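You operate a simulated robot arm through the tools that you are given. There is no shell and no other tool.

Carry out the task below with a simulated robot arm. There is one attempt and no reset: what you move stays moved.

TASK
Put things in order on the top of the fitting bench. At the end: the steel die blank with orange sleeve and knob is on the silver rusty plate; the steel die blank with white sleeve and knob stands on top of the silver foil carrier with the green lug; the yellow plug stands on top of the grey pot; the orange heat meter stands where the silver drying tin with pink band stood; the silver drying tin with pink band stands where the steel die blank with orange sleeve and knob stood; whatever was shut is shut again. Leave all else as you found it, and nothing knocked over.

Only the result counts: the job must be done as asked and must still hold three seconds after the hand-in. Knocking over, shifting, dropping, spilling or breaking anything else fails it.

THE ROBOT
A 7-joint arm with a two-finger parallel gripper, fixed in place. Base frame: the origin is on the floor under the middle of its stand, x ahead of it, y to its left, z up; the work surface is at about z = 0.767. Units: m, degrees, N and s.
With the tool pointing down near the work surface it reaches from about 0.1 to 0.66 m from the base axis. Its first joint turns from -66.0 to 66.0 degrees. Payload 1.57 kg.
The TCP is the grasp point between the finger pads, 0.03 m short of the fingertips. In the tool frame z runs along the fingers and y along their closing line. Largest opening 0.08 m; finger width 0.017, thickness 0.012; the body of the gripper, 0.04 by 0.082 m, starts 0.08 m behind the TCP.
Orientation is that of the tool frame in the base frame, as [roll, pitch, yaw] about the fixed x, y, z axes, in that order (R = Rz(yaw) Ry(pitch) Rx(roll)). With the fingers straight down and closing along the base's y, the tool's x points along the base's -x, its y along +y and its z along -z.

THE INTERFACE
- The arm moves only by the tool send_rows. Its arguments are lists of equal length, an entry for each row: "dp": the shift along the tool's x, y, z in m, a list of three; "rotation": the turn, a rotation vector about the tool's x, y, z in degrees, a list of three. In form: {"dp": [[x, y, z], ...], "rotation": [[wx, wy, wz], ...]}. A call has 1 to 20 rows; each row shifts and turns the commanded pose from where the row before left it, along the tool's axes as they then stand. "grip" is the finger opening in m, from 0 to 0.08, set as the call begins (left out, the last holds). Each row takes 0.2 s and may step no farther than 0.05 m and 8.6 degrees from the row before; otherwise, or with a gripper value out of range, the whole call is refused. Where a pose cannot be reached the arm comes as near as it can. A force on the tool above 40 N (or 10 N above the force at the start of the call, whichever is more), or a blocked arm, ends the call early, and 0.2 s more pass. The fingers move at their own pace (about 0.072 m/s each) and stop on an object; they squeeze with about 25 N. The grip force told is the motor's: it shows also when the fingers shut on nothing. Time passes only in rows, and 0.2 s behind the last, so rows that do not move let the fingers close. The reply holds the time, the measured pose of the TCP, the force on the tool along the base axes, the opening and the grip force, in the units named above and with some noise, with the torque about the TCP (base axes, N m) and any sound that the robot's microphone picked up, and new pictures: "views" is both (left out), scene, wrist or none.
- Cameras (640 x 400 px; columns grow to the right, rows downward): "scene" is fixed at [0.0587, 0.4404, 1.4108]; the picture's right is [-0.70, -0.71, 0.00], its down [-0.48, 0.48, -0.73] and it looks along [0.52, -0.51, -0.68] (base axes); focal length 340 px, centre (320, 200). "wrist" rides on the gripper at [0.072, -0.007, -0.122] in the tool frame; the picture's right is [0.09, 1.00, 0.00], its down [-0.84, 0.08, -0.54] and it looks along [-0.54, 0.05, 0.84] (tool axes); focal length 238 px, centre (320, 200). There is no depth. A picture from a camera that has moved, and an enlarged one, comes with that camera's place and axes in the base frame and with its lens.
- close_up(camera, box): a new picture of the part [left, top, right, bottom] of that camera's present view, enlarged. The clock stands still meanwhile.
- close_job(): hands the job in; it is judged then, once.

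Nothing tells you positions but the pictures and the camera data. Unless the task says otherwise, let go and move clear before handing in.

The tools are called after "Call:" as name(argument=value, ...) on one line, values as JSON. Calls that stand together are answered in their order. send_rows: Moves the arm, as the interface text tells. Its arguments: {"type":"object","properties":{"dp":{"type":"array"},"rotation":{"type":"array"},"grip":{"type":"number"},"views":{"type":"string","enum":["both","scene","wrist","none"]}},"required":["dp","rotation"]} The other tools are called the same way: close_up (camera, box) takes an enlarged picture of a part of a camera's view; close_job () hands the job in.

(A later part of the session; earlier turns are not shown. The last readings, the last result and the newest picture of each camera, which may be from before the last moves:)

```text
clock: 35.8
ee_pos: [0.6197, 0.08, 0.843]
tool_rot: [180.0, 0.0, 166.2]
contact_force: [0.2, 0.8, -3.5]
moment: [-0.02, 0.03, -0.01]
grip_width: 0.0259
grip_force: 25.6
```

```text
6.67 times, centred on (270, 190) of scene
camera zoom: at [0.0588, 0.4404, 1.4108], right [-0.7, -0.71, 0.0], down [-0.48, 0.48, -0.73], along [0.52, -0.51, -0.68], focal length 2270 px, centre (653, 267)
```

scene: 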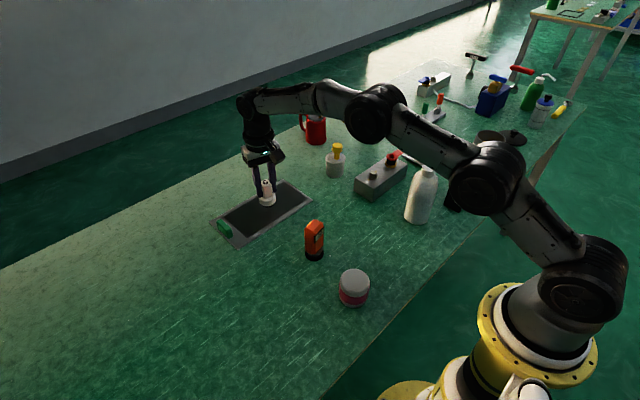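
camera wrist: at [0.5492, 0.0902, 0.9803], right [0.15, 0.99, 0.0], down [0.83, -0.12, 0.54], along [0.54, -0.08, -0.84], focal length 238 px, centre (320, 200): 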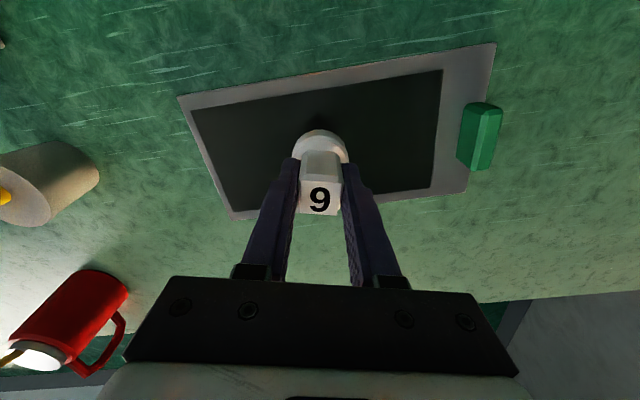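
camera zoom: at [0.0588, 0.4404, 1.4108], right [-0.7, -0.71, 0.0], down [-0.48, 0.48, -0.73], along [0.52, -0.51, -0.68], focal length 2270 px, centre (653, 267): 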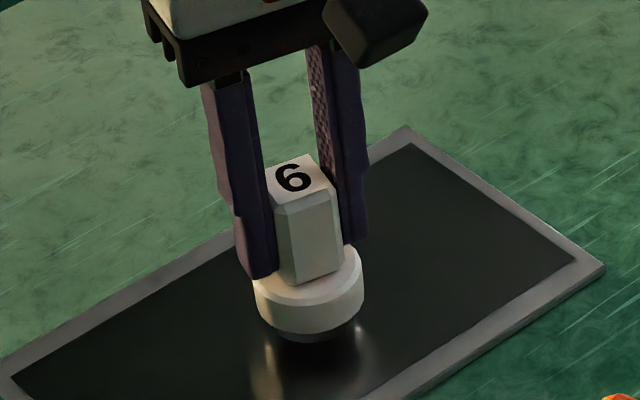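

Call:
send_rows(dp=[[0, 0, 0.003], [0, 0, 0]], rotation=[[0, 0, 0], [0, 0, 0]], grip=0.0, views="none")

Call:
send_rows(dp=[[0, 0, 0.002], [0, 0, 0]], rotation=[[0, 0, 0], [0, 0, 0]], grip=0.0, views="none")

Call:
close_up(camera="scene", box=[240, 160, 300, 220])

```text
clock: 36.4
ee_pos: [0.62, 0.0812, 0.8411]
tool_rot: [180.0, 0.1, 166.2]
contact_force: [-0.3, -0.2, -2.9]
moment: [-0.01, 0.01, 0.02]
grip_width: 0.0258
grip_force: 25.0
```

```text
clock: 37.0
ee_pos: [0.6204, 0.0813, 0.8388]
tool_rot: [-180.0, 0.0, 166.2]
contact_force: [1.0, -0.1, -2.6]
moment: [-0.04, 0.01, -0.01]
grip_width: 0.0259
grip_force: 24.8
```

```text
6.67 times, centred on (270, 190) of scene
camera zoom: at [0.0588, 0.4404, 1.4108], right [-0.7, -0.71, 0.0], down [-0.48, 0.48, -0.73], along [0.52, -0.51, -0.68], focal length 2270 px, centre (653, 267)
```

zoom: 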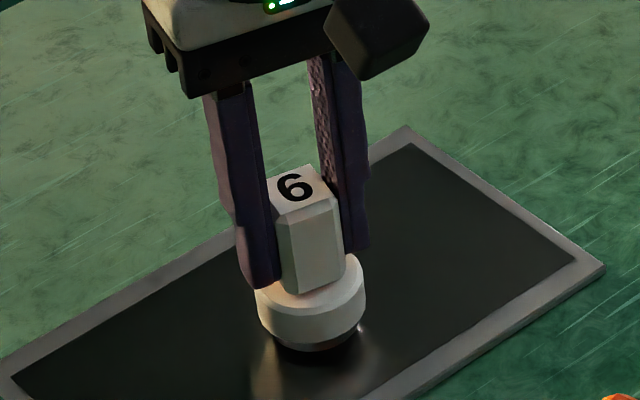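

Call:
send_rows(dp=[[0, 0, 0.002], [0, 0, 0]], rotation=[[0, 0, 0], [0, 0, 0]], grip=0.0, views="none")

Call:
send_rows(dp=[[0, 0, 0.0015], [0, 0, 0]], rotation=[[0, 0, 0], [0, 0, 0]], grip=0.0, views="none")

Call:
close_up(camera="scene", box=[240, 160, 300, 220])

```text
clock: 37.6
ee_pos: [0.6199, 0.0799, 0.8369]
tool_rot: [-180.0, 0.0, 166.2]
contact_force: [0.0, 0.5, -2.8]
moment: [0.03, 0.01, 0.01]
grip_width: 0.0257
grip_force: 25.4
```

```text
clock: 38.2
ee_pos: [0.6192, 0.0796, 0.8352]
tool_rot: [-179.9, 0.0, 166.1]
contact_force: [-0.1, -0.3, -2.9]
moment: [-0.01, -0.01, 0.0]
grip_width: 0.0257
grip_force: 24.7
```

```text
6.67 times, centred on (270, 190) of scene
camera zoom: at [0.0588, 0.4404, 1.4108], right [-0.7, -0.71, 0.0], down [-0.48, 0.48, -0.73], along [0.52, -0.51, -0.68], focal length 2270 px, centre (653, 267)
```

zoom: 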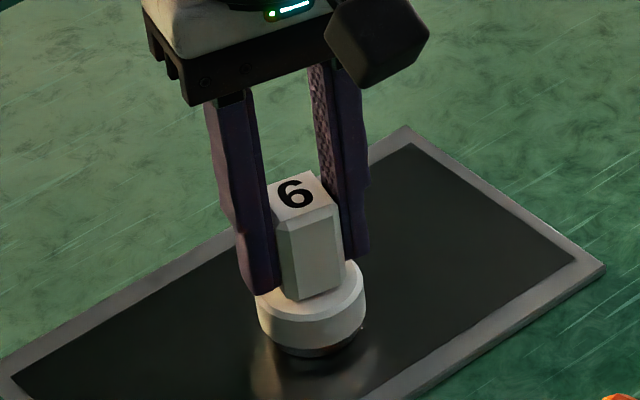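

Call:
send_rows(dp=[[0, 0, 0.0015], [0, 0, 0]], rotation=[[0, 0, 0], [0, 0, 0]], grip=0.0, views="none")

Call:
send_rows(dp=[[0, 0, 0.001], [0, 0, 0]], rotation=[[0, 0, 0], [0, 0, 0]], grip=0.0, views="none")

Call:
close_up(camera="scene", box=[250, 190, 280, 220])

```text
clock: 38.8
ee_pos: [0.6192, 0.0806, 0.8346]
tool_rot: [-180.0, 0.1, 166.1]
contact_force: [-1.0, -1.4, 3.3]
moment: [-0.03, 0.07, 0.01]
grip_width: 0.0256
grip_force: 25.3
```

```text
clock: 39.4
ee_pos: [0.62, 0.0796, 0.8354]
tool_rot: [179.9, 0.1, 166.2]
contact_force: [-4.5, -0.7, 11.7]
moment: [-0.04, 0.3, -0.02]
grip_width: 0.0256
grip_force: 24.9
```

```text
13.33 times, centred on (265, 205) of scene
camera zoom: at [0.0584, 0.4403, 1.4109], right [-0.7, -0.71, 0.0], down [-0.48, 0.48, -0.73], along [0.52, -0.51, -0.68], focal length 4540 px, centre (1053, 133)
```

zoom: 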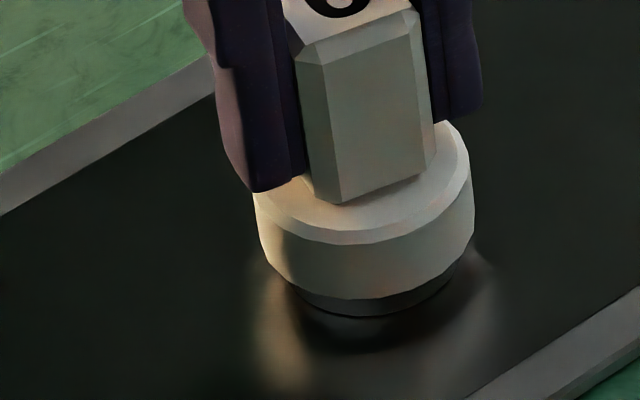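

The die has touched down on the carrier. I'm backing off 1 mm to ease the pressure, then releasing.

Call:
send_rows(dp=[[0, 0, -0.0012], [0, 0, 0]], rotation=[[0, 0, 0], [0, 0, 0]], grip=0.0, views="none")

Call:
send_rows(dp=[[0, 0, 0], [0, 0, 0]], rotation=[[0, 0, 0], [0, 0, 0]], grip=0.05)

Call:
close_up(camera="scene", box=[240, 160, 300, 220])

```text
clock: 40.0
ee_pos: [0.6208, 0.0807, 0.8345]
tool_rot: [180.0, 0.1, 166.2]
contact_force: [-1.1, -2.8, 10.4]
moment: [-0.12, 0.05, 0.0]
grip_width: 0.0258
grip_force: 24.7
```

```text
clock: 40.6
ee_pos: [0.6192, 0.0804, 0.8334]
tool_rot: [180.0, -0.1, 166.2]
contact_force: [-0.4, -0.4, -0.4]
moment: [0.0, 0.0, -0.03]
grip_width: 0.0499
grip_force: 0.1
camera wrist: at [0.5493, 0.0905, 0.9557], right [0.15, 0.99, 0.0], down [0.83, -0.12, 0.54], along [0.54, -0.08, -0.84], focal length 238 px, centre (320, 200)
```

scene: 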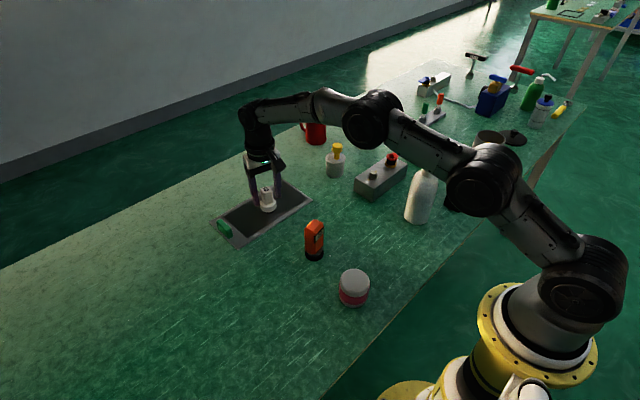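
wrist: 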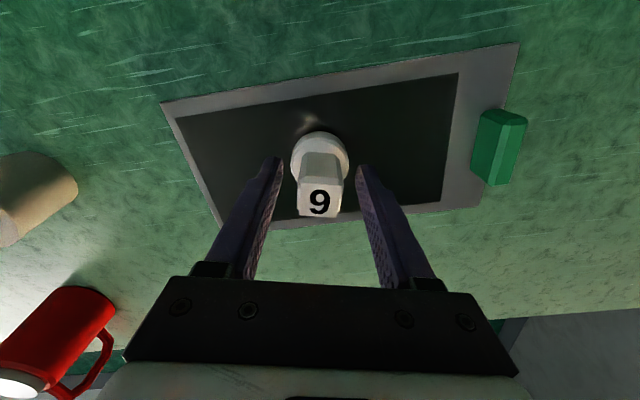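

```text
6.67 times, centred on (270, 190) of scene
camera zoom: at [0.0587, 0.4404, 1.4108], right [-0.7, -0.71, 0.0], down [-0.48, 0.48, -0.73], along [0.52, -0.51, -0.68], focal length 2270 px, centre (653, 267)
```

zoom: 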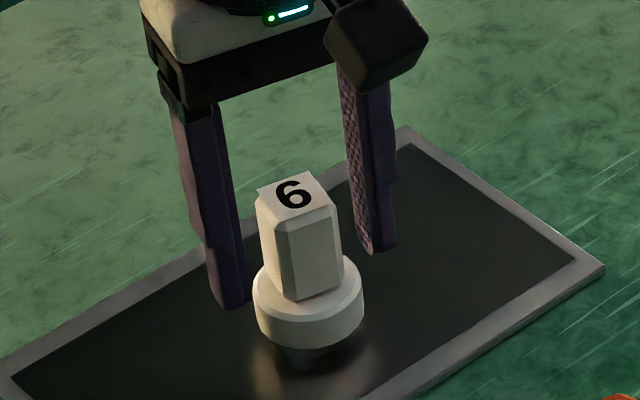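

The white die stands on the carrier. I'm rising to z≈0.95, which clears the meter top at about 0.87, and moving over the pink-banded tin near (0.288, 0.118).

Call:
send_rows(dp=[[0, 0, -0.025], [0, 0, -0.045], [0, 0, -0.047], [0.04736, -0.00604, 0], [0.04736, -0.00604, 0], [0.04736, -0.00604, 0], [0.04736, -0.00604, 0], [0.04736, -0.00604, 0], [0.04736, -0.00604, 0], [0.04736, -0.00604, 0], [0, 0, 0], [0, 0, 0], [0, 0, 0], [0, 0, 0]], rotation=[[0, 0, 0], [0, 0, 0], [0, 0, 0], [0, 0, 0], [0, 0, 0], [0, 0, 0], [0, 0, 0], [0, 0, 0], [0, 0, 0], [0, 0, 0], [0, 0, -6.9], [0, 0, -6.9], [0, 0, 0], [0, 0, 0]], grip=0.08)

Call:
close_up(camera="wrist", box=[220, 50, 460, 230])

Call:
close_up(camera="scene", box=[220, 120, 440, 310])

```text
clock: 43.6
ee_pos: [0.2885, 0.1204, 0.9508]
tool_rot: [179.9, -0.1, 179.9]
contact_force: [0.1, -0.6, 0.2]
moment: [-0.02, -0.03, -0.03]
grip_width: 0.0801
grip_force: 0.1
camera wrist: at [0.2169, 0.1112, 1.0729], right [-0.09, 1.0, 0.0], down [0.84, 0.08, 0.54], along [0.54, 0.05, -0.84], focal length 238 px, centre (320, 200)
```

scene: 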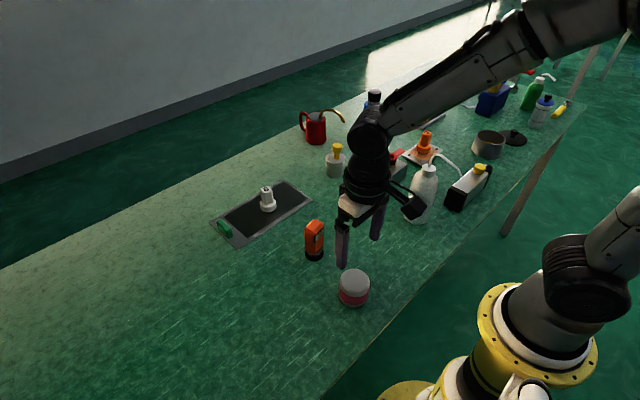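
wrist: 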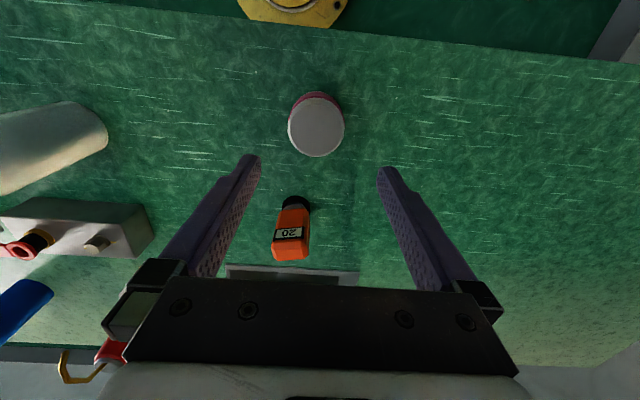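

```text
2.22 times, centred on (340, 140) of wrist
camera zoom: at [0.2169, 0.1112, 1.0729], right [-0.09, 1.0, 0.0], down [0.84, 0.08, 0.54], along [0.54, 0.05, -0.84], focal length 530 px, centre (276, 333)
```

zoom: 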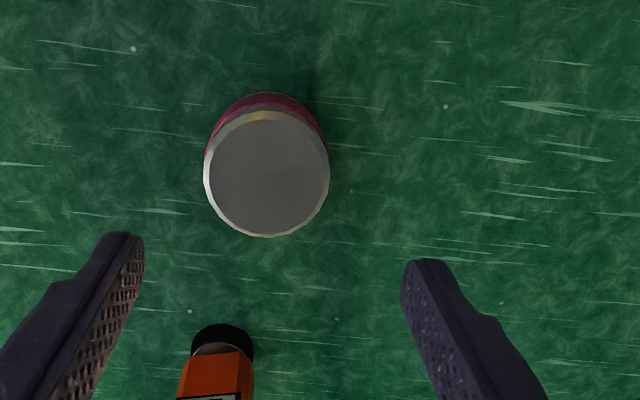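

```text
2.11 times, centred on (330, 215) of scene
camera zoom: at [0.0587, 0.4404, 1.4108], right [-0.7, -0.71, 0.0], down [-0.48, 0.48, -0.73], along [0.52, -0.51, -0.68], focal length 717 px, centre (299, 168)
```

zoom: 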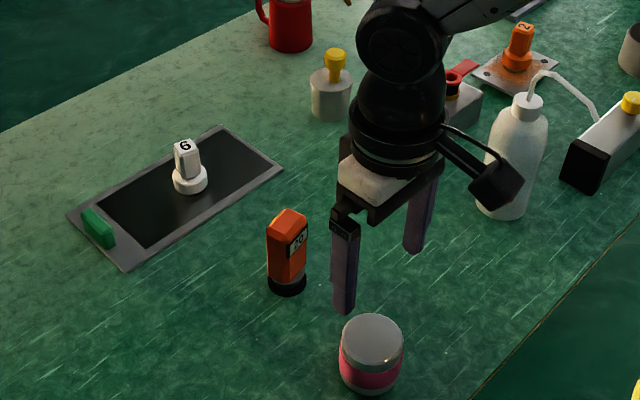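

The tin is 5 mm to the -y side of the tool. I'm correcting and descending with the fingers fully open, 10 mm clear on each side, to near the tin's base.

Call:
send_rows(dp=[[0, -0.0052, 0], [0, 0, 0.04], [0, 0, 0.04], [0, 0, 0.03], [0, 0, 0]], rotation=[[0, 0, 0], [0, 0, 0], [0, 0, 0], [0, 0, 0], [0, 0, 0]], grip=0.08)

Call:
close_up(camera="wrist", box=[220, 70, 440, 240])

Call:
close_up(camera="scene", box=[310, 220, 410, 320])

```text
clock: 44.8
ee_pos: [0.2879, 0.1147, 0.84]
tool_rot: [-179.9, -0.1, 180.0]
contact_force: [-1.3, 0.3, 0.1]
moment: [0.03, 0.01, -0.01]
grip_width: 0.08
grip_force: 0.0
camera wrist: at [0.2159, 0.1063, 0.9614], right [-0.09, 1.0, 0.0], down [0.84, 0.08, 0.54], along [0.54, 0.05, -0.84], focal length 238 px, centre (320, 200)
```

scene: 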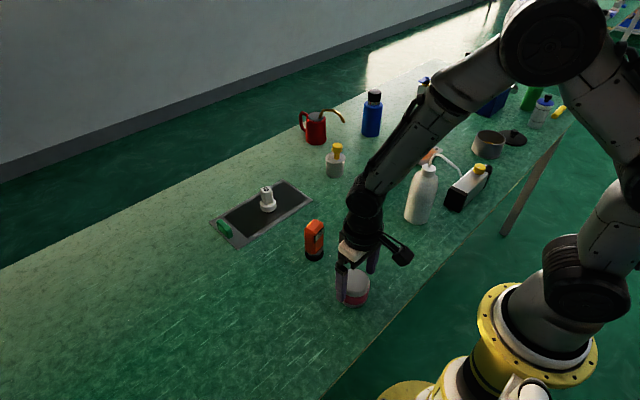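
wrist: 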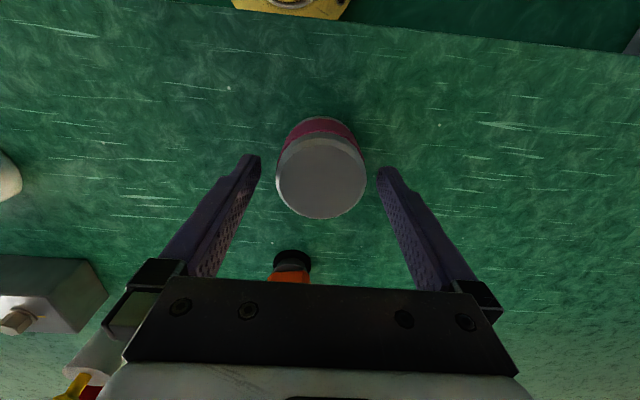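

```text
2.35 times, centred on (330, 155) of wrist
camera zoom: at [0.2159, 0.1063, 0.9614], right [-0.09, 1.0, 0.0], down [0.84, 0.08, 0.54], along [0.54, 0.05, -0.84], focal length 561 px, centre (296, 306)
```

zoom: 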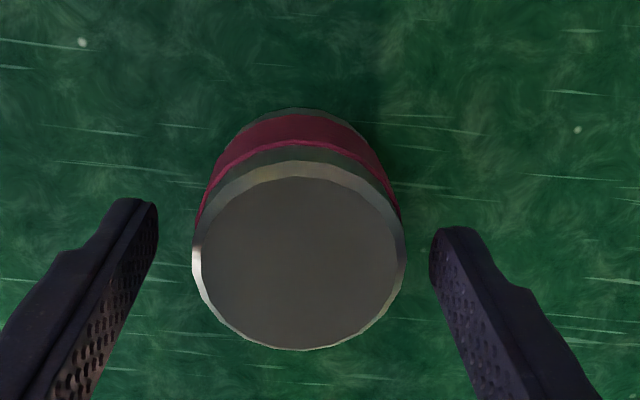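

```text
4.00 times, centred on (360, 270) of scene
camera zoom: at [0.0587, 0.4404, 1.4108], right [-0.7, -0.71, 0.0], down [-0.48, 0.48, -0.73], along [0.52, -0.51, -0.68], focal length 1362 px, centre (160, -80)
```

zoom: 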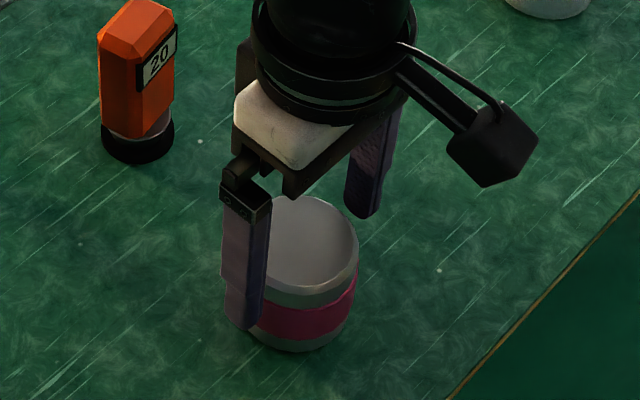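

The tin is well centred. I'm going down the last 36 mm and gripping.

Call:
send_rows(dp=[[0, 0, 0.02], [0, 0, 0.015], [0, 0, 0]], rotation=[[0, 0, 0], [0, 0, 0], [0, 0, 0]], grip=0.08, views="none")

Call:
send_rows(dp=[[0, 0, 0], [0, 0, 0], [0, 0, 0]], rotation=[[0, 0, 0], [0, 0, 0], [0, 0, 0]], grip=0.0)

Call:
close_up(camera="wrist", box=[220, 70, 440, 240])

```text
clock: 45.6
ee_pos: [0.2863, 0.1141, 0.8048]
tool_rot: [-179.9, 0.0, -180.0]
contact_force: [0.4, 0.0, -0.2]
moment: [0.01, 0.01, -0.03]
grip_width: 0.0801
grip_force: 0.0
```

```text
clock: 46.4
ee_pos: [0.2878, 0.1142, 0.8062]
tool_rot: [-180.0, 0.0, -180.0]
contact_force: [-0.1, 1.3, -0.5]
moment: [0.03, -0.05, 0.0]
grip_width: 0.0585
grip_force: 24.9
camera wrist: at [0.2156, 0.1062, 0.9269], right [-0.09, 1.0, 0.0], down [0.84, 0.08, 0.54], along [0.54, 0.05, -0.84], focal length 238 px, centre (320, 200)
```

scene: 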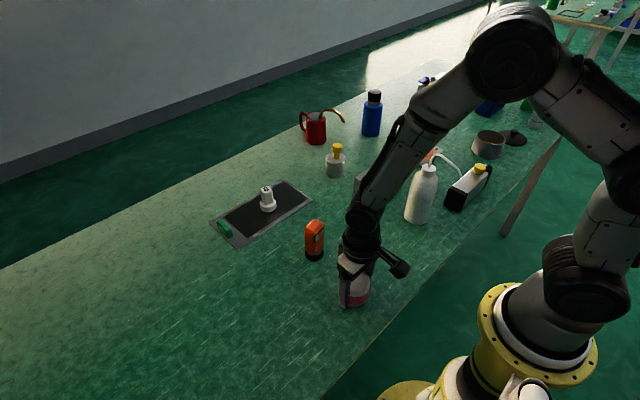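
wrist: 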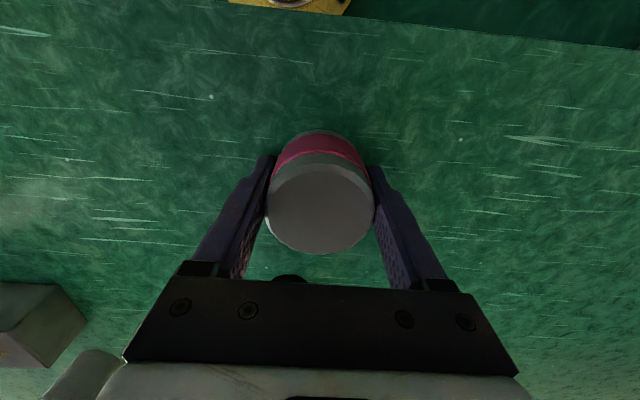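

```text
2.35 times, centred on (330, 155) of wrist
camera zoom: at [0.2156, 0.1062, 0.9269], right [-0.09, 1.0, 0.0], down [0.84, 0.08, 0.54], along [0.54, 0.05, -0.84], focal length 561 px, centre (296, 306)
```

zoom: 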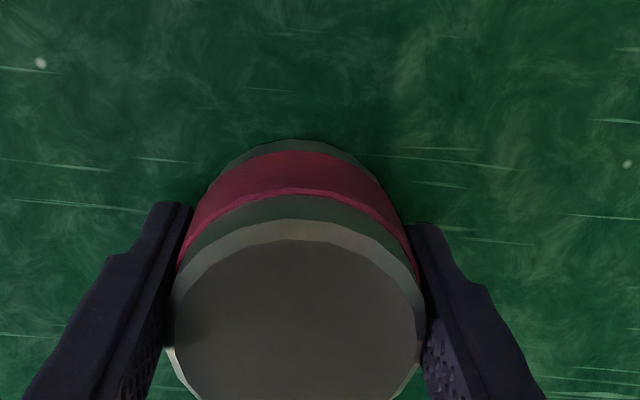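

The tin is gripped at its body. I'm lifting it and carrying it to where the orange die stood, (0.291, -0.026).

Call:
send_rows(dp=[[0, 0, -0.02], [0, 0, -0.04], [0, 0, -0.02], [0, 0, 0]], rotation=[[0, 0, 0], [0, 0, 0], [0, 0, 0], [0, 0, 0]], grip=0.0)

Call:
send_rows(dp=[[-0.001, -0.0468, 0], [-0.001, -0.0468, 0], [-0.001, -0.0467, 0], [0, 0, 0], [0, 0, 0]], rotation=[[0, 0, 0], [0, 0, 0], [0, 0, 0], [0, 0, 0], [0, 0, 0]], grip=0.0)

Call:
close_up(camera="scene", box=[330, 170, 440, 290])

```text
clock: 47.4
ee_pos: [0.2852, 0.1133, 0.8852]
tool_rot: [179.9, 0.1, 180.0]
contact_force: [0.3, 0.4, -1.2]
moment: [0.03, 0.0, 0.01]
grip_width: 0.0582
grip_force: 25.1
camera wrist: at [0.2155, 0.1065, 1.0081], right [-0.09, 1.0, 0.0], down [0.84, 0.08, 0.54], along [0.54, 0.05, -0.84], focal length 238 px, centre (320, 200)
```

scene: 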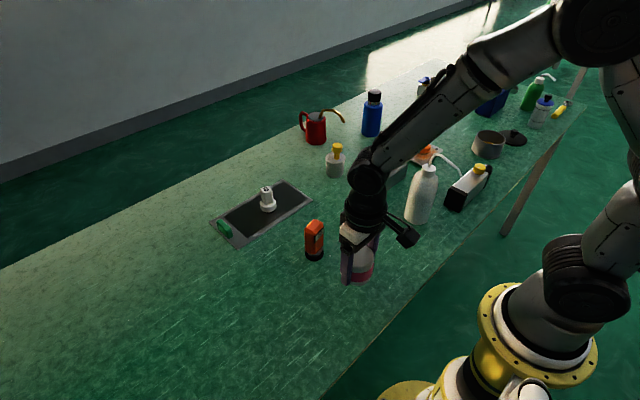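
wrist: 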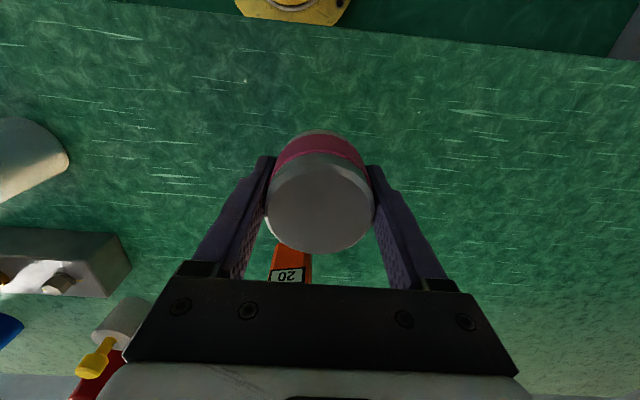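

```text
clock: 48.6
ee_pos: [0.2898, -0.0253, 0.8853]
tool_rot: [-180.0, 0.0, 180.0]
contact_force: [0.5, 0.6, -1.3]
moment: [0.01, -0.02, -0.03]
grip_width: 0.0585
grip_force: 25.0
camera wrist: at [0.2183, -0.0333, 1.0087], right [-0.09, 1.0, 0.0], down [0.84, 0.08, 0.54], along [0.54, 0.05, -0.84], focal length 238 px, centre (320, 200)
```

scene: 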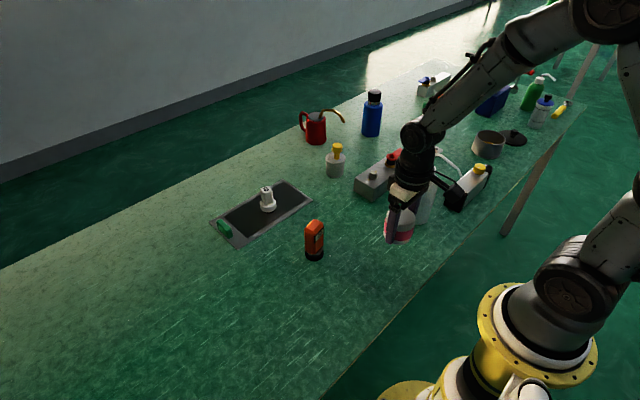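
wrist: 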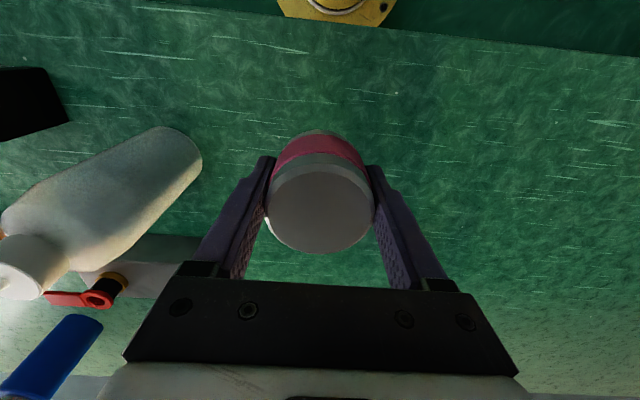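

```text
3.33 times, centred on (385, 230) of scene
camera zoom: at [0.0587, 0.4403, 1.4108], right [-0.7, -0.71, 0.0], down [-0.48, 0.48, -0.73], along [0.52, -0.51, -0.68], focal length 1135 px, centre (103, 100)
```

zoom: 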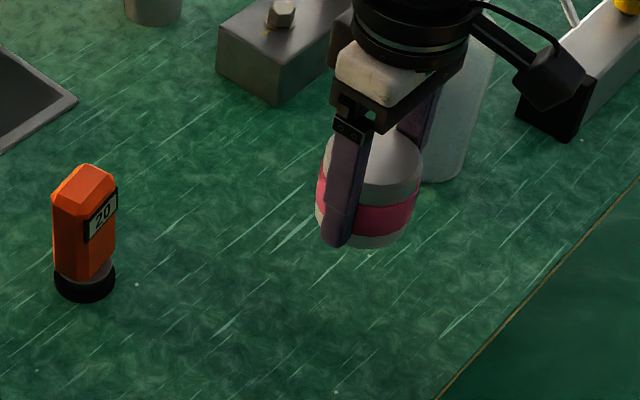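

I'm over the old die spot. Lowering by almost the same 80 mm I lifted, then finishing gently.

Call:
send_rows(dp=[[0, 0, 0.04], [0, 0, 0.025], [0, 0, 0.012], [0, 0, 0]], rotation=[[0, 0, 0], [0, 0, 0], [0, 0, 0], [0, 0, 0]], grip=0.0, views="none")

Call:
send_rows(dp=[[0, 0, 0.002], [0, 0, 0]], rotation=[[0, 0, 0], [0, 0, 0]], grip=0.0, views="none")

Call:
close_up(camera="scene", box=[350, 200, 430, 290])

```text
clock: 49.6
ee_pos: [0.2891, -0.026, 0.8073]
tool_rot: [180.0, 0.0, -180.0]
contact_force: [-0.8, -0.3, -1.8]
moment: [-0.01, -0.02, 0.0]
grip_width: 0.0585
grip_force: 24.9
```

```text
clock: 50.2
ee_pos: [0.2901, -0.027, 0.807]
tool_rot: [180.0, 0.0, -179.9]
contact_force: [-1.0, 0.7, -1.8]
moment: [0.02, -0.01, 0.01]
grip_width: 0.0584
grip_force: 25.0
```

```text
4.44 times, centred on (390, 245) of scene
camera zoom: at [0.0587, 0.4403, 1.4108], right [-0.7, -0.71, 0.0], down [-0.48, 0.48, -0.73], along [0.52, -0.51, -0.68], focal length 1513 px, centre (9, 0)
```

zoom: 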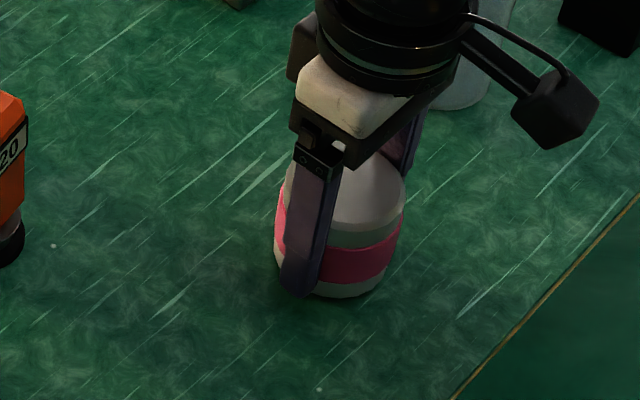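

Call:
send_rows(dp=[[0, 0, 0.0015], [0, 0, 0]], rotation=[[0, 0, 0], [0, 0, 0]], grip=0.0, views="none")

```text
clock: 50.8
ee_pos: [0.2893, -0.0264, 0.8057]
tool_rot: [-180.0, -0.1, -179.9]
contact_force: [0.7, 0.6, -0.6]
moment: [0.03, 0.0, 0.02]
grip_width: 0.0586
grip_force: 24.4
```

Call:
send_rows(dp=[[0, 0, 0.001], [0, 0, 0]], rotation=[[0, 0, 0], [0, 0, 0]], grip=0.0, views="none")

```text
clock: 51.4
ee_pos: [0.2899, -0.0268, 0.8056]
tool_rot: [180.0, 0.0, -179.9]
contact_force: [-6.8, 2.6, 16.7]
moment: [0.13, 0.12, -0.14]
grip_width: 0.0585
grip_force: 25.4
```

The tin has touched the bench. I'm easing off 1 mm and releasing.

Call:
send_rows(dp=[[0, 0, -0.001], [0, 0, 0]], rotation=[[0, 0, 0], [0, 0, 0]], grip=0.0, views="none")

Call:
send_rows(dp=[[0, 0, 0], [0, 0, 0]], rotation=[[0, 0, 0], [0, 0, 0]], grip=0.08)

Call:
close_up(camera="wrist", box=[220, 70, 440, 240])

```text
clock: 52.0
ee_pos: [0.2894, -0.0269, 0.8045]
tool_rot: [-180.0, 0.1, 180.0]
contact_force: [-0.3, 1.2, -1.4]
moment: [-0.03, 0.0, -0.02]
grip_width: 0.0585
grip_force: 24.4
```

```text
clock: 52.6
ee_pos: [0.2908, -0.0256, 0.8067]
tool_rot: [-179.9, -0.1, 180.0]
contact_force: [-0.3, 0.0, -0.1]
moment: [-0.02, 0.02, 0.04]
grip_width: 0.08
grip_force: 0.0
camera wrist: at [0.219, -0.0338, 0.928], right [-0.09, 1.0, 0.0], down [0.84, 0.08, 0.54], along [0.54, 0.05, -0.84], focal length 238 px, centre (320, 200)
```

scene: 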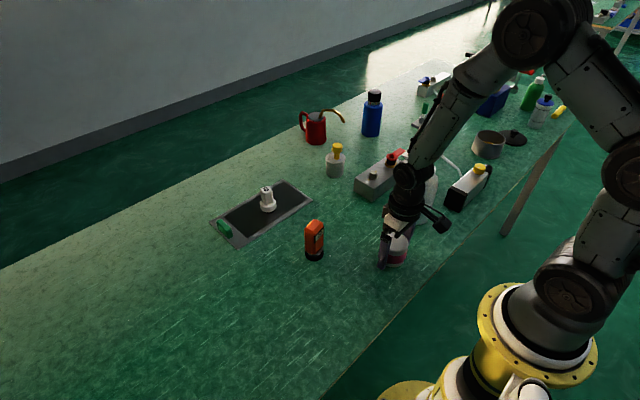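
wrist: 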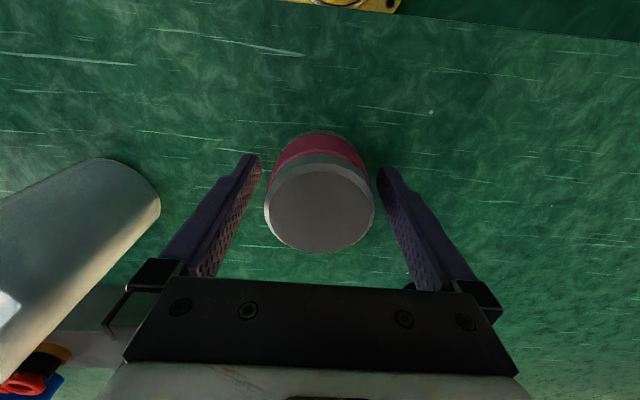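

```text
2.35 times, centred on (330, 155) of wrist
camera zoom: at [0.219, -0.0338, 0.928], right [-0.09, 1.0, 0.0], down [0.84, 0.08, 0.54], along [0.54, 0.05, -0.84], focal length 561 px, centre (296, 306)
```

zoom: 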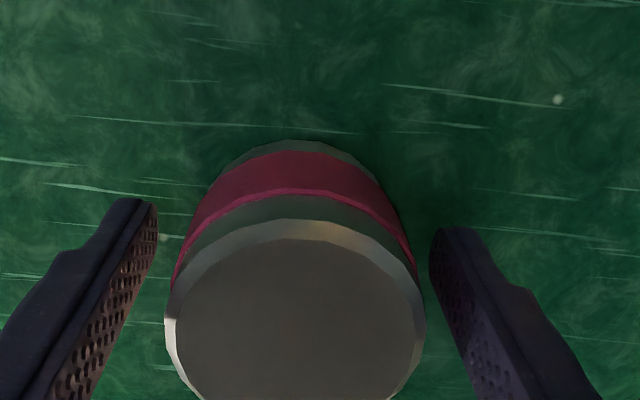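

The tin is free and standing. I'm rising straight up and moving over the orange heat meter near (0.427, 0.0985).

Call:
send_rows(dp=[[0, 0, -0.025], [0, 0, -0.045], [0, 0, -0.045], [0, 0, -0.035], [-0.03425, 0.0311, 0], [-0.03425, 0.0311, 0], [-0.03425, 0.0311, 0], [-0.03425, 0.0311, 0], [0, 0, 0], [0, 0, 0]], rotation=[[0, 0, 0], [0, 0, 0], [0, 0, 0], [0, 0, 0], [0, 0, 0], [0, 0, 0], [0, 0, 0], [0, 0, 0], [0, 0, 0], [0, 0, 0]], grip=0.08)

Call:
close_up(camera="wrist", box=[240, 60, 420, 200])

Call:
close_up(camera="scene", box=[290, 180, 430, 290])

```text
clock: 54.8
ee_pos: [0.4269, 0.0981, 0.9555]
tool_rot: [180.0, 0.0, 180.0]
contact_force: [-0.9, 0.0, 0.4]
moment: [0.0, 0.02, -0.01]
grip_width: 0.0801
grip_force: 0.1
camera wrist: at [0.3559, 0.0908, 1.0782], right [-0.09, 1.0, 0.0], down [0.84, 0.08, 0.54], along [0.54, 0.05, -0.84], focal length 238 px, centre (320, 200)
```

scene: 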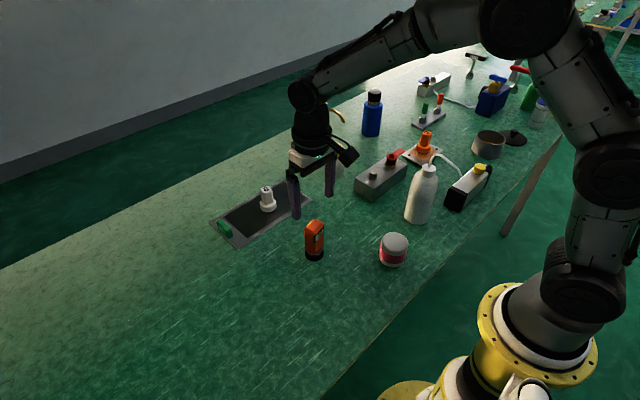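
wrist: 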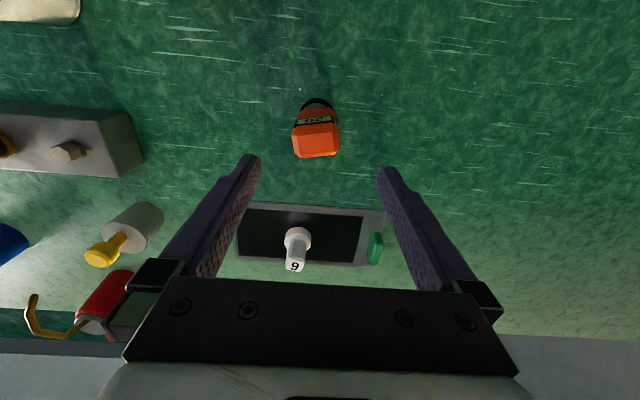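

```text
2.86 times, centred on (330, 130) of wrist
camera zoom: at [0.3559, 0.0908, 1.0782], right [-0.09, 1.0, 0.0], down [0.84, 0.08, 0.54], along [0.54, 0.05, -0.84], focal length 681 px, centre (291, 400)
```

zoom: 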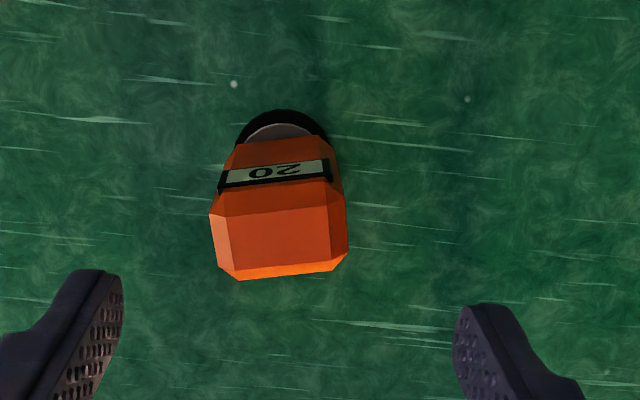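

```text
3.64 times, centred on (360, 235) of scene
camera zoom: at [0.0587, 0.4404, 1.4108], right [-0.7, -0.71, 0.0], down [-0.48, 0.48, -0.73], along [0.52, -0.51, -0.68], focal length 1238 px, centre (174, 73)
```

zoom: 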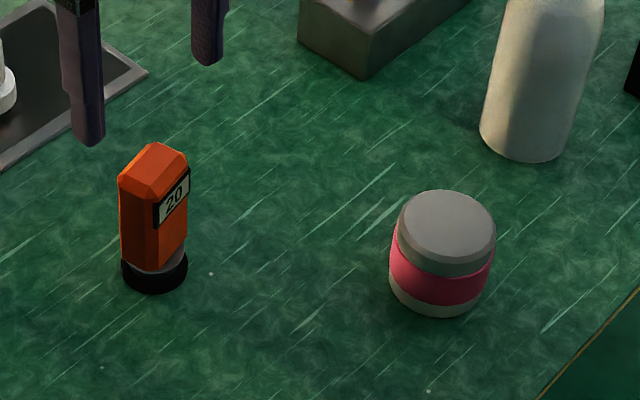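

The meter needs about a -9.5° tool turn so the pads meet its plain side faces, and it's 4 mm to the -y side. I'm aligning and descending partway.

Call:
send_rows(dp=[[0, -0.0042, 0], [0, 0, 0], [0, 0, 0], [0, 0, 0.03], [0, 0, 0.03], [0, 0, 0]], rotation=[[0, 0, 0], [0, 0, -4.75], [0, 0, -4.75], [0, 0, 0], [0, 0, 0], [0, 0, 0]], grip=0.08)

Call:
close_up(camera="wrist", box=[220, 60, 420, 240])

Call:
close_up(camera="scene", box=[270, 180, 370, 280])

```text
clock: 56.2
ee_pos: [0.4288, 0.0931, 0.8955]
tool_rot: [179.9, 0.0, -170.6]
contact_force: [0.2, 0.0, 0.5]
moment: [0.03, 0.03, 0.0]
grip_width: 0.0797
grip_force: 0.0
camera wrist: at [0.3592, 0.0734, 1.0189], right [-0.26, 0.97, 0.0], down [0.81, 0.21, 0.54], along [0.52, 0.14, -0.84], focal length 238 px, centre (320, 200)
```

scene: 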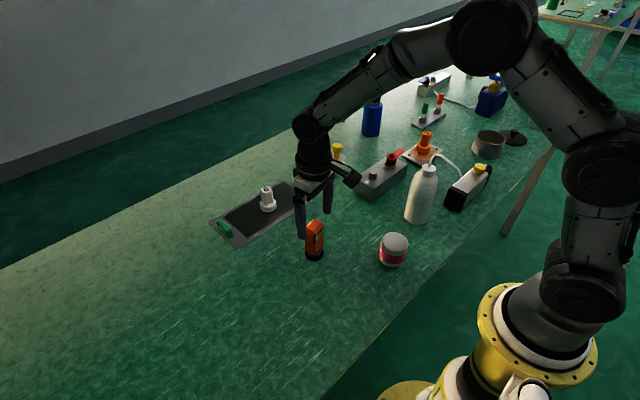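
wrist: 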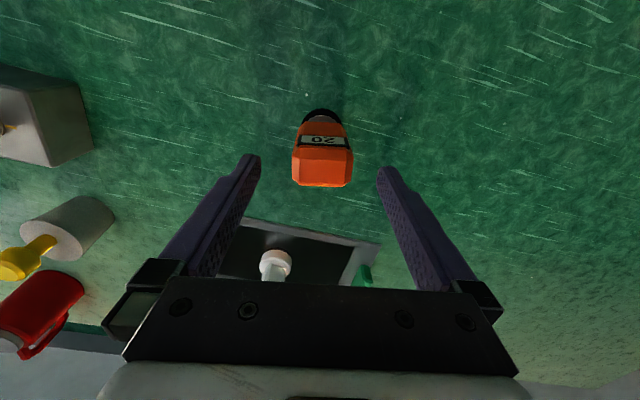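

```text
2.22 times, centred on (320, 150) of wrist
camera zoom: at [0.3592, 0.0734, 1.0189], right [-0.26, 0.97, 0.0], down [0.81, 0.21, 0.54], along [0.52, 0.14, -0.84], focal length 530 px, centre (320, 311)
```

zoom: 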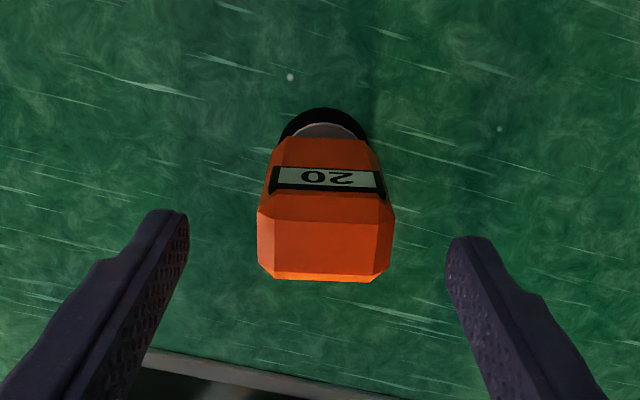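

```text
4.00 times, centred on (320, 230) of scene
camera zoom: at [0.0587, 0.4404, 1.4108], right [-0.7, -0.71, 0.0], down [-0.48, 0.48, -0.73], along [0.52, -0.51, -0.68], focal length 1362 px, centre (320, 80)
```

zoom: 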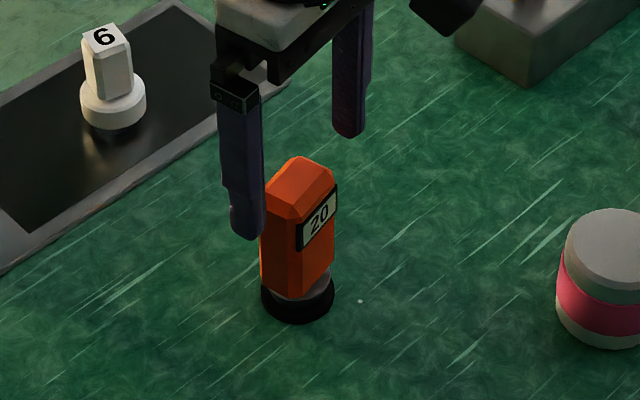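

Aligned, with about 2.5 mm to trim. I'm descending to the grasp height around the orange body.

Call:
send_rows(dp=[[0.0025, 0.001, 0], [0, 0, 0.03], [0, 0, 0.025], [0, 0, 0.0085], [0, 0, 0]], rotation=[[0, 0, 0], [0, 0, 0], [0, 0, 0], [0, 0, 0], [0, 0, 0]], grip=0.08)

Call:
close_up(camera="wrist", box=[220, 60, 420, 240])

Call:
close_up(camera="scene", box=[270, 190, 360, 280])

```text
clock: 57.4
ee_pos: [0.4246, 0.0939, 0.8316]
tool_rot: [179.9, 0.1, -170.5]
contact_force: [0.5, 0.1, 0.0]
moment: [0.02, 0.01, -0.02]
grip_width: 0.0802
grip_force: 0.0
camera wrist: at [0.3559, 0.0747, 0.9542], right [-0.26, 0.97, 0.0], down [0.81, 0.21, 0.54], along [0.52, 0.14, -0.84], focal length 238 px, centre (320, 200)
```

scene: 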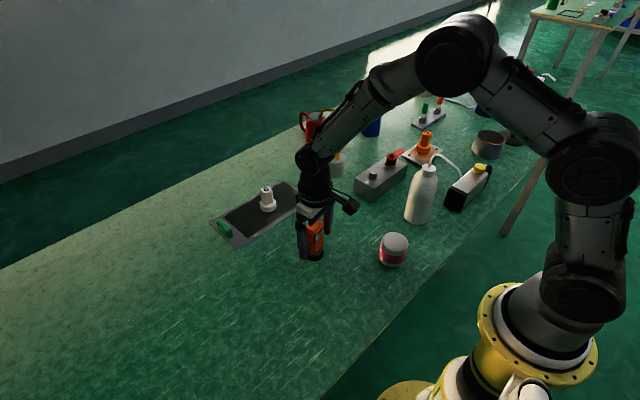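
wrist: 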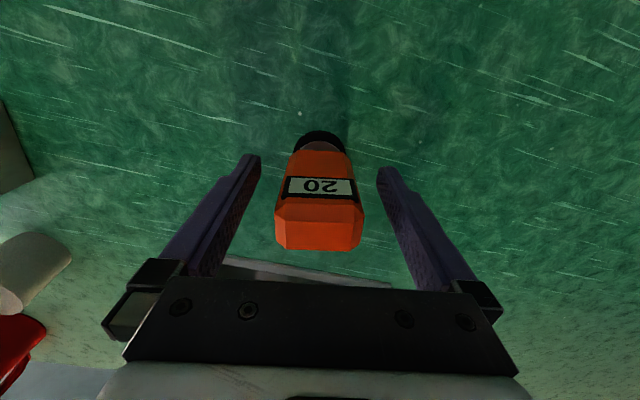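

```text
2.22 times, centred on (320, 150) of wrist
camera zoom: at [0.3559, 0.0747, 0.9542], right [-0.26, 0.97, 0.0], down [0.81, 0.21, 0.54], along [0.52, 0.14, -0.84], focal length 530 px, centre (320, 311)
```

zoom: 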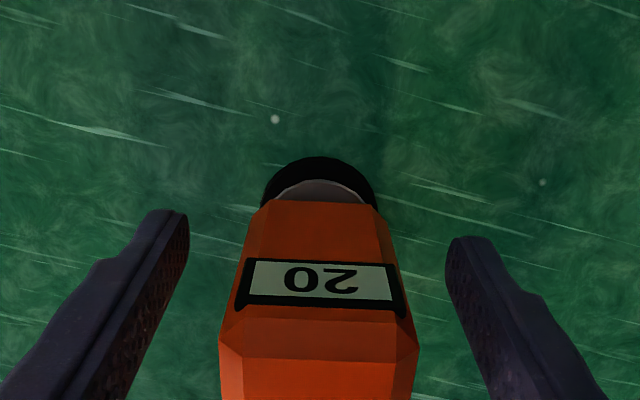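

```text
4.44 times, centred on (315, 235) of scene
camera zoom: at [0.0587, 0.4404, 1.4108], right [-0.7, -0.71, 0.0], down [-0.48, 0.48, -0.73], along [0.52, -0.51, -0.68], focal length 1513 px, centre (342, 44)
```

zoom: 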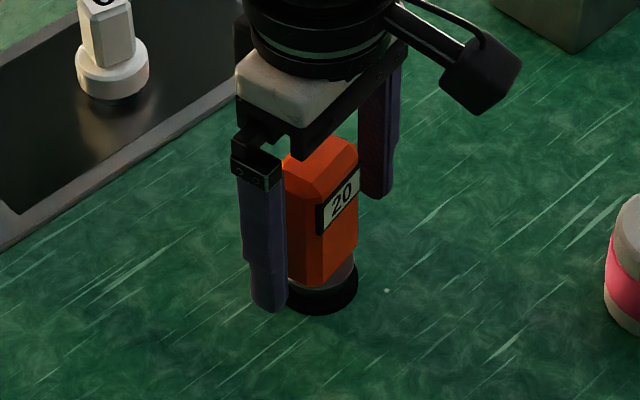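

The fingers straddle the body cleanly. I'm closing on the meter and lifting.

Call:
send_rows(dp=[[0, 0, 0], [0, 0, 0], [0, 0, 0], [0, 0, 0]], rotation=[[0, 0, 0], [0, 0, 0], [0, 0, 0], [0, 0, 0]], grip=0.0, views="wrist")

Call:
send_rows(dp=[[0, 0, -0.02], [0, 0, -0.03], [0, 0, -0.02], [0, 0, 0]], rotation=[[0, 0, 0], [0, 0, 0], [0, 0, 0], [0, 0, 0]], grip=0.0)

Call:
close_up(camera="scene", box=[270, 170, 360, 280])

```text
clock: 58.4
ee_pos: [0.4243, 0.095, 0.832]
tool_rot: [-179.9, 0.0, -170.4]
contact_force: [-0.2, -1.1, 0.4]
moment: [-0.03, -0.02, 0.02]
grip_width: 0.0438
grip_force: 24.7
camera wrist: at [0.3558, 0.0747, 0.9545], right [-0.26, 0.97, 0.0], down [0.81, 0.21, 0.54], along [0.52, 0.14, -0.84], focal length 238 px, centre (320, 200)
```

wrist: 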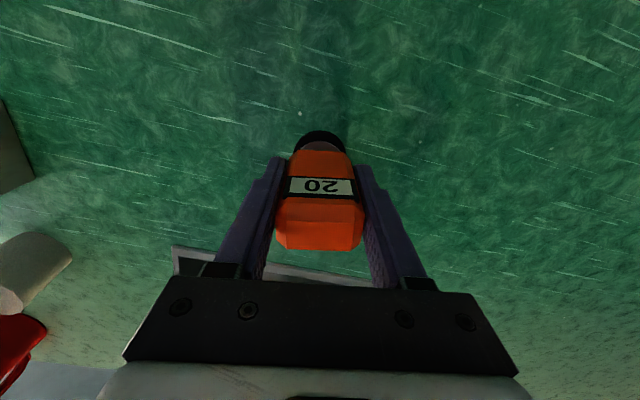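

```text
clock: 59.4
ee_pos: [0.427, 0.0932, 0.9028]
tool_rot: [-179.9, 0.0, -170.4]
contact_force: [-0.2, 0.4, -1.2]
moment: [-0.03, 0.05, 0.01]
grip_width: 0.044
grip_force: 24.6
camera wrist: at [0.357, 0.0745, 1.0245], right [-0.26, 0.97, 0.0], down [0.81, 0.21, 0.54], along [0.52, 0.14, -0.84], focal length 238 px, centre (320, 200)
```

scene: 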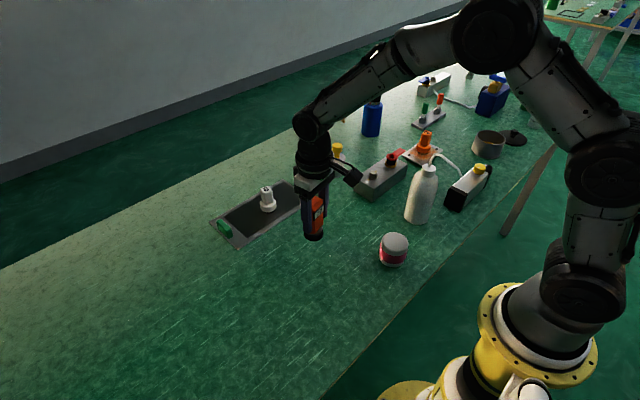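
wrist: 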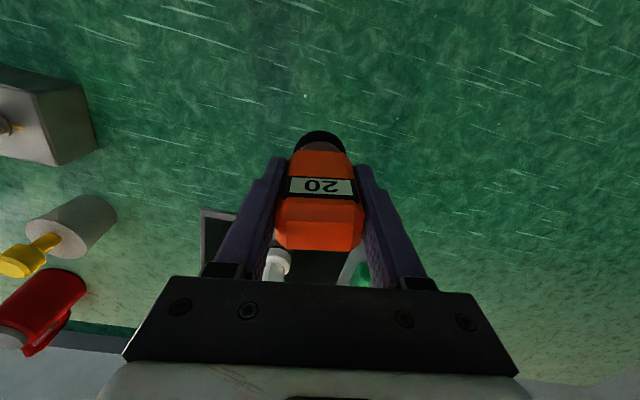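

```text
3.64 times, centred on (315, 225) of scene
camera zoom: at [0.0587, 0.4404, 1.4108], right [-0.7, -0.71, 0.0], down [-0.48, 0.48, -0.73], along [0.52, -0.51, -0.68], focal length 1238 px, centre (338, 109)
```

zoom: 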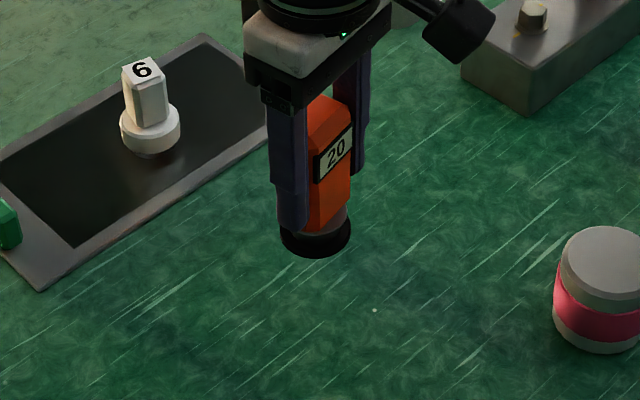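

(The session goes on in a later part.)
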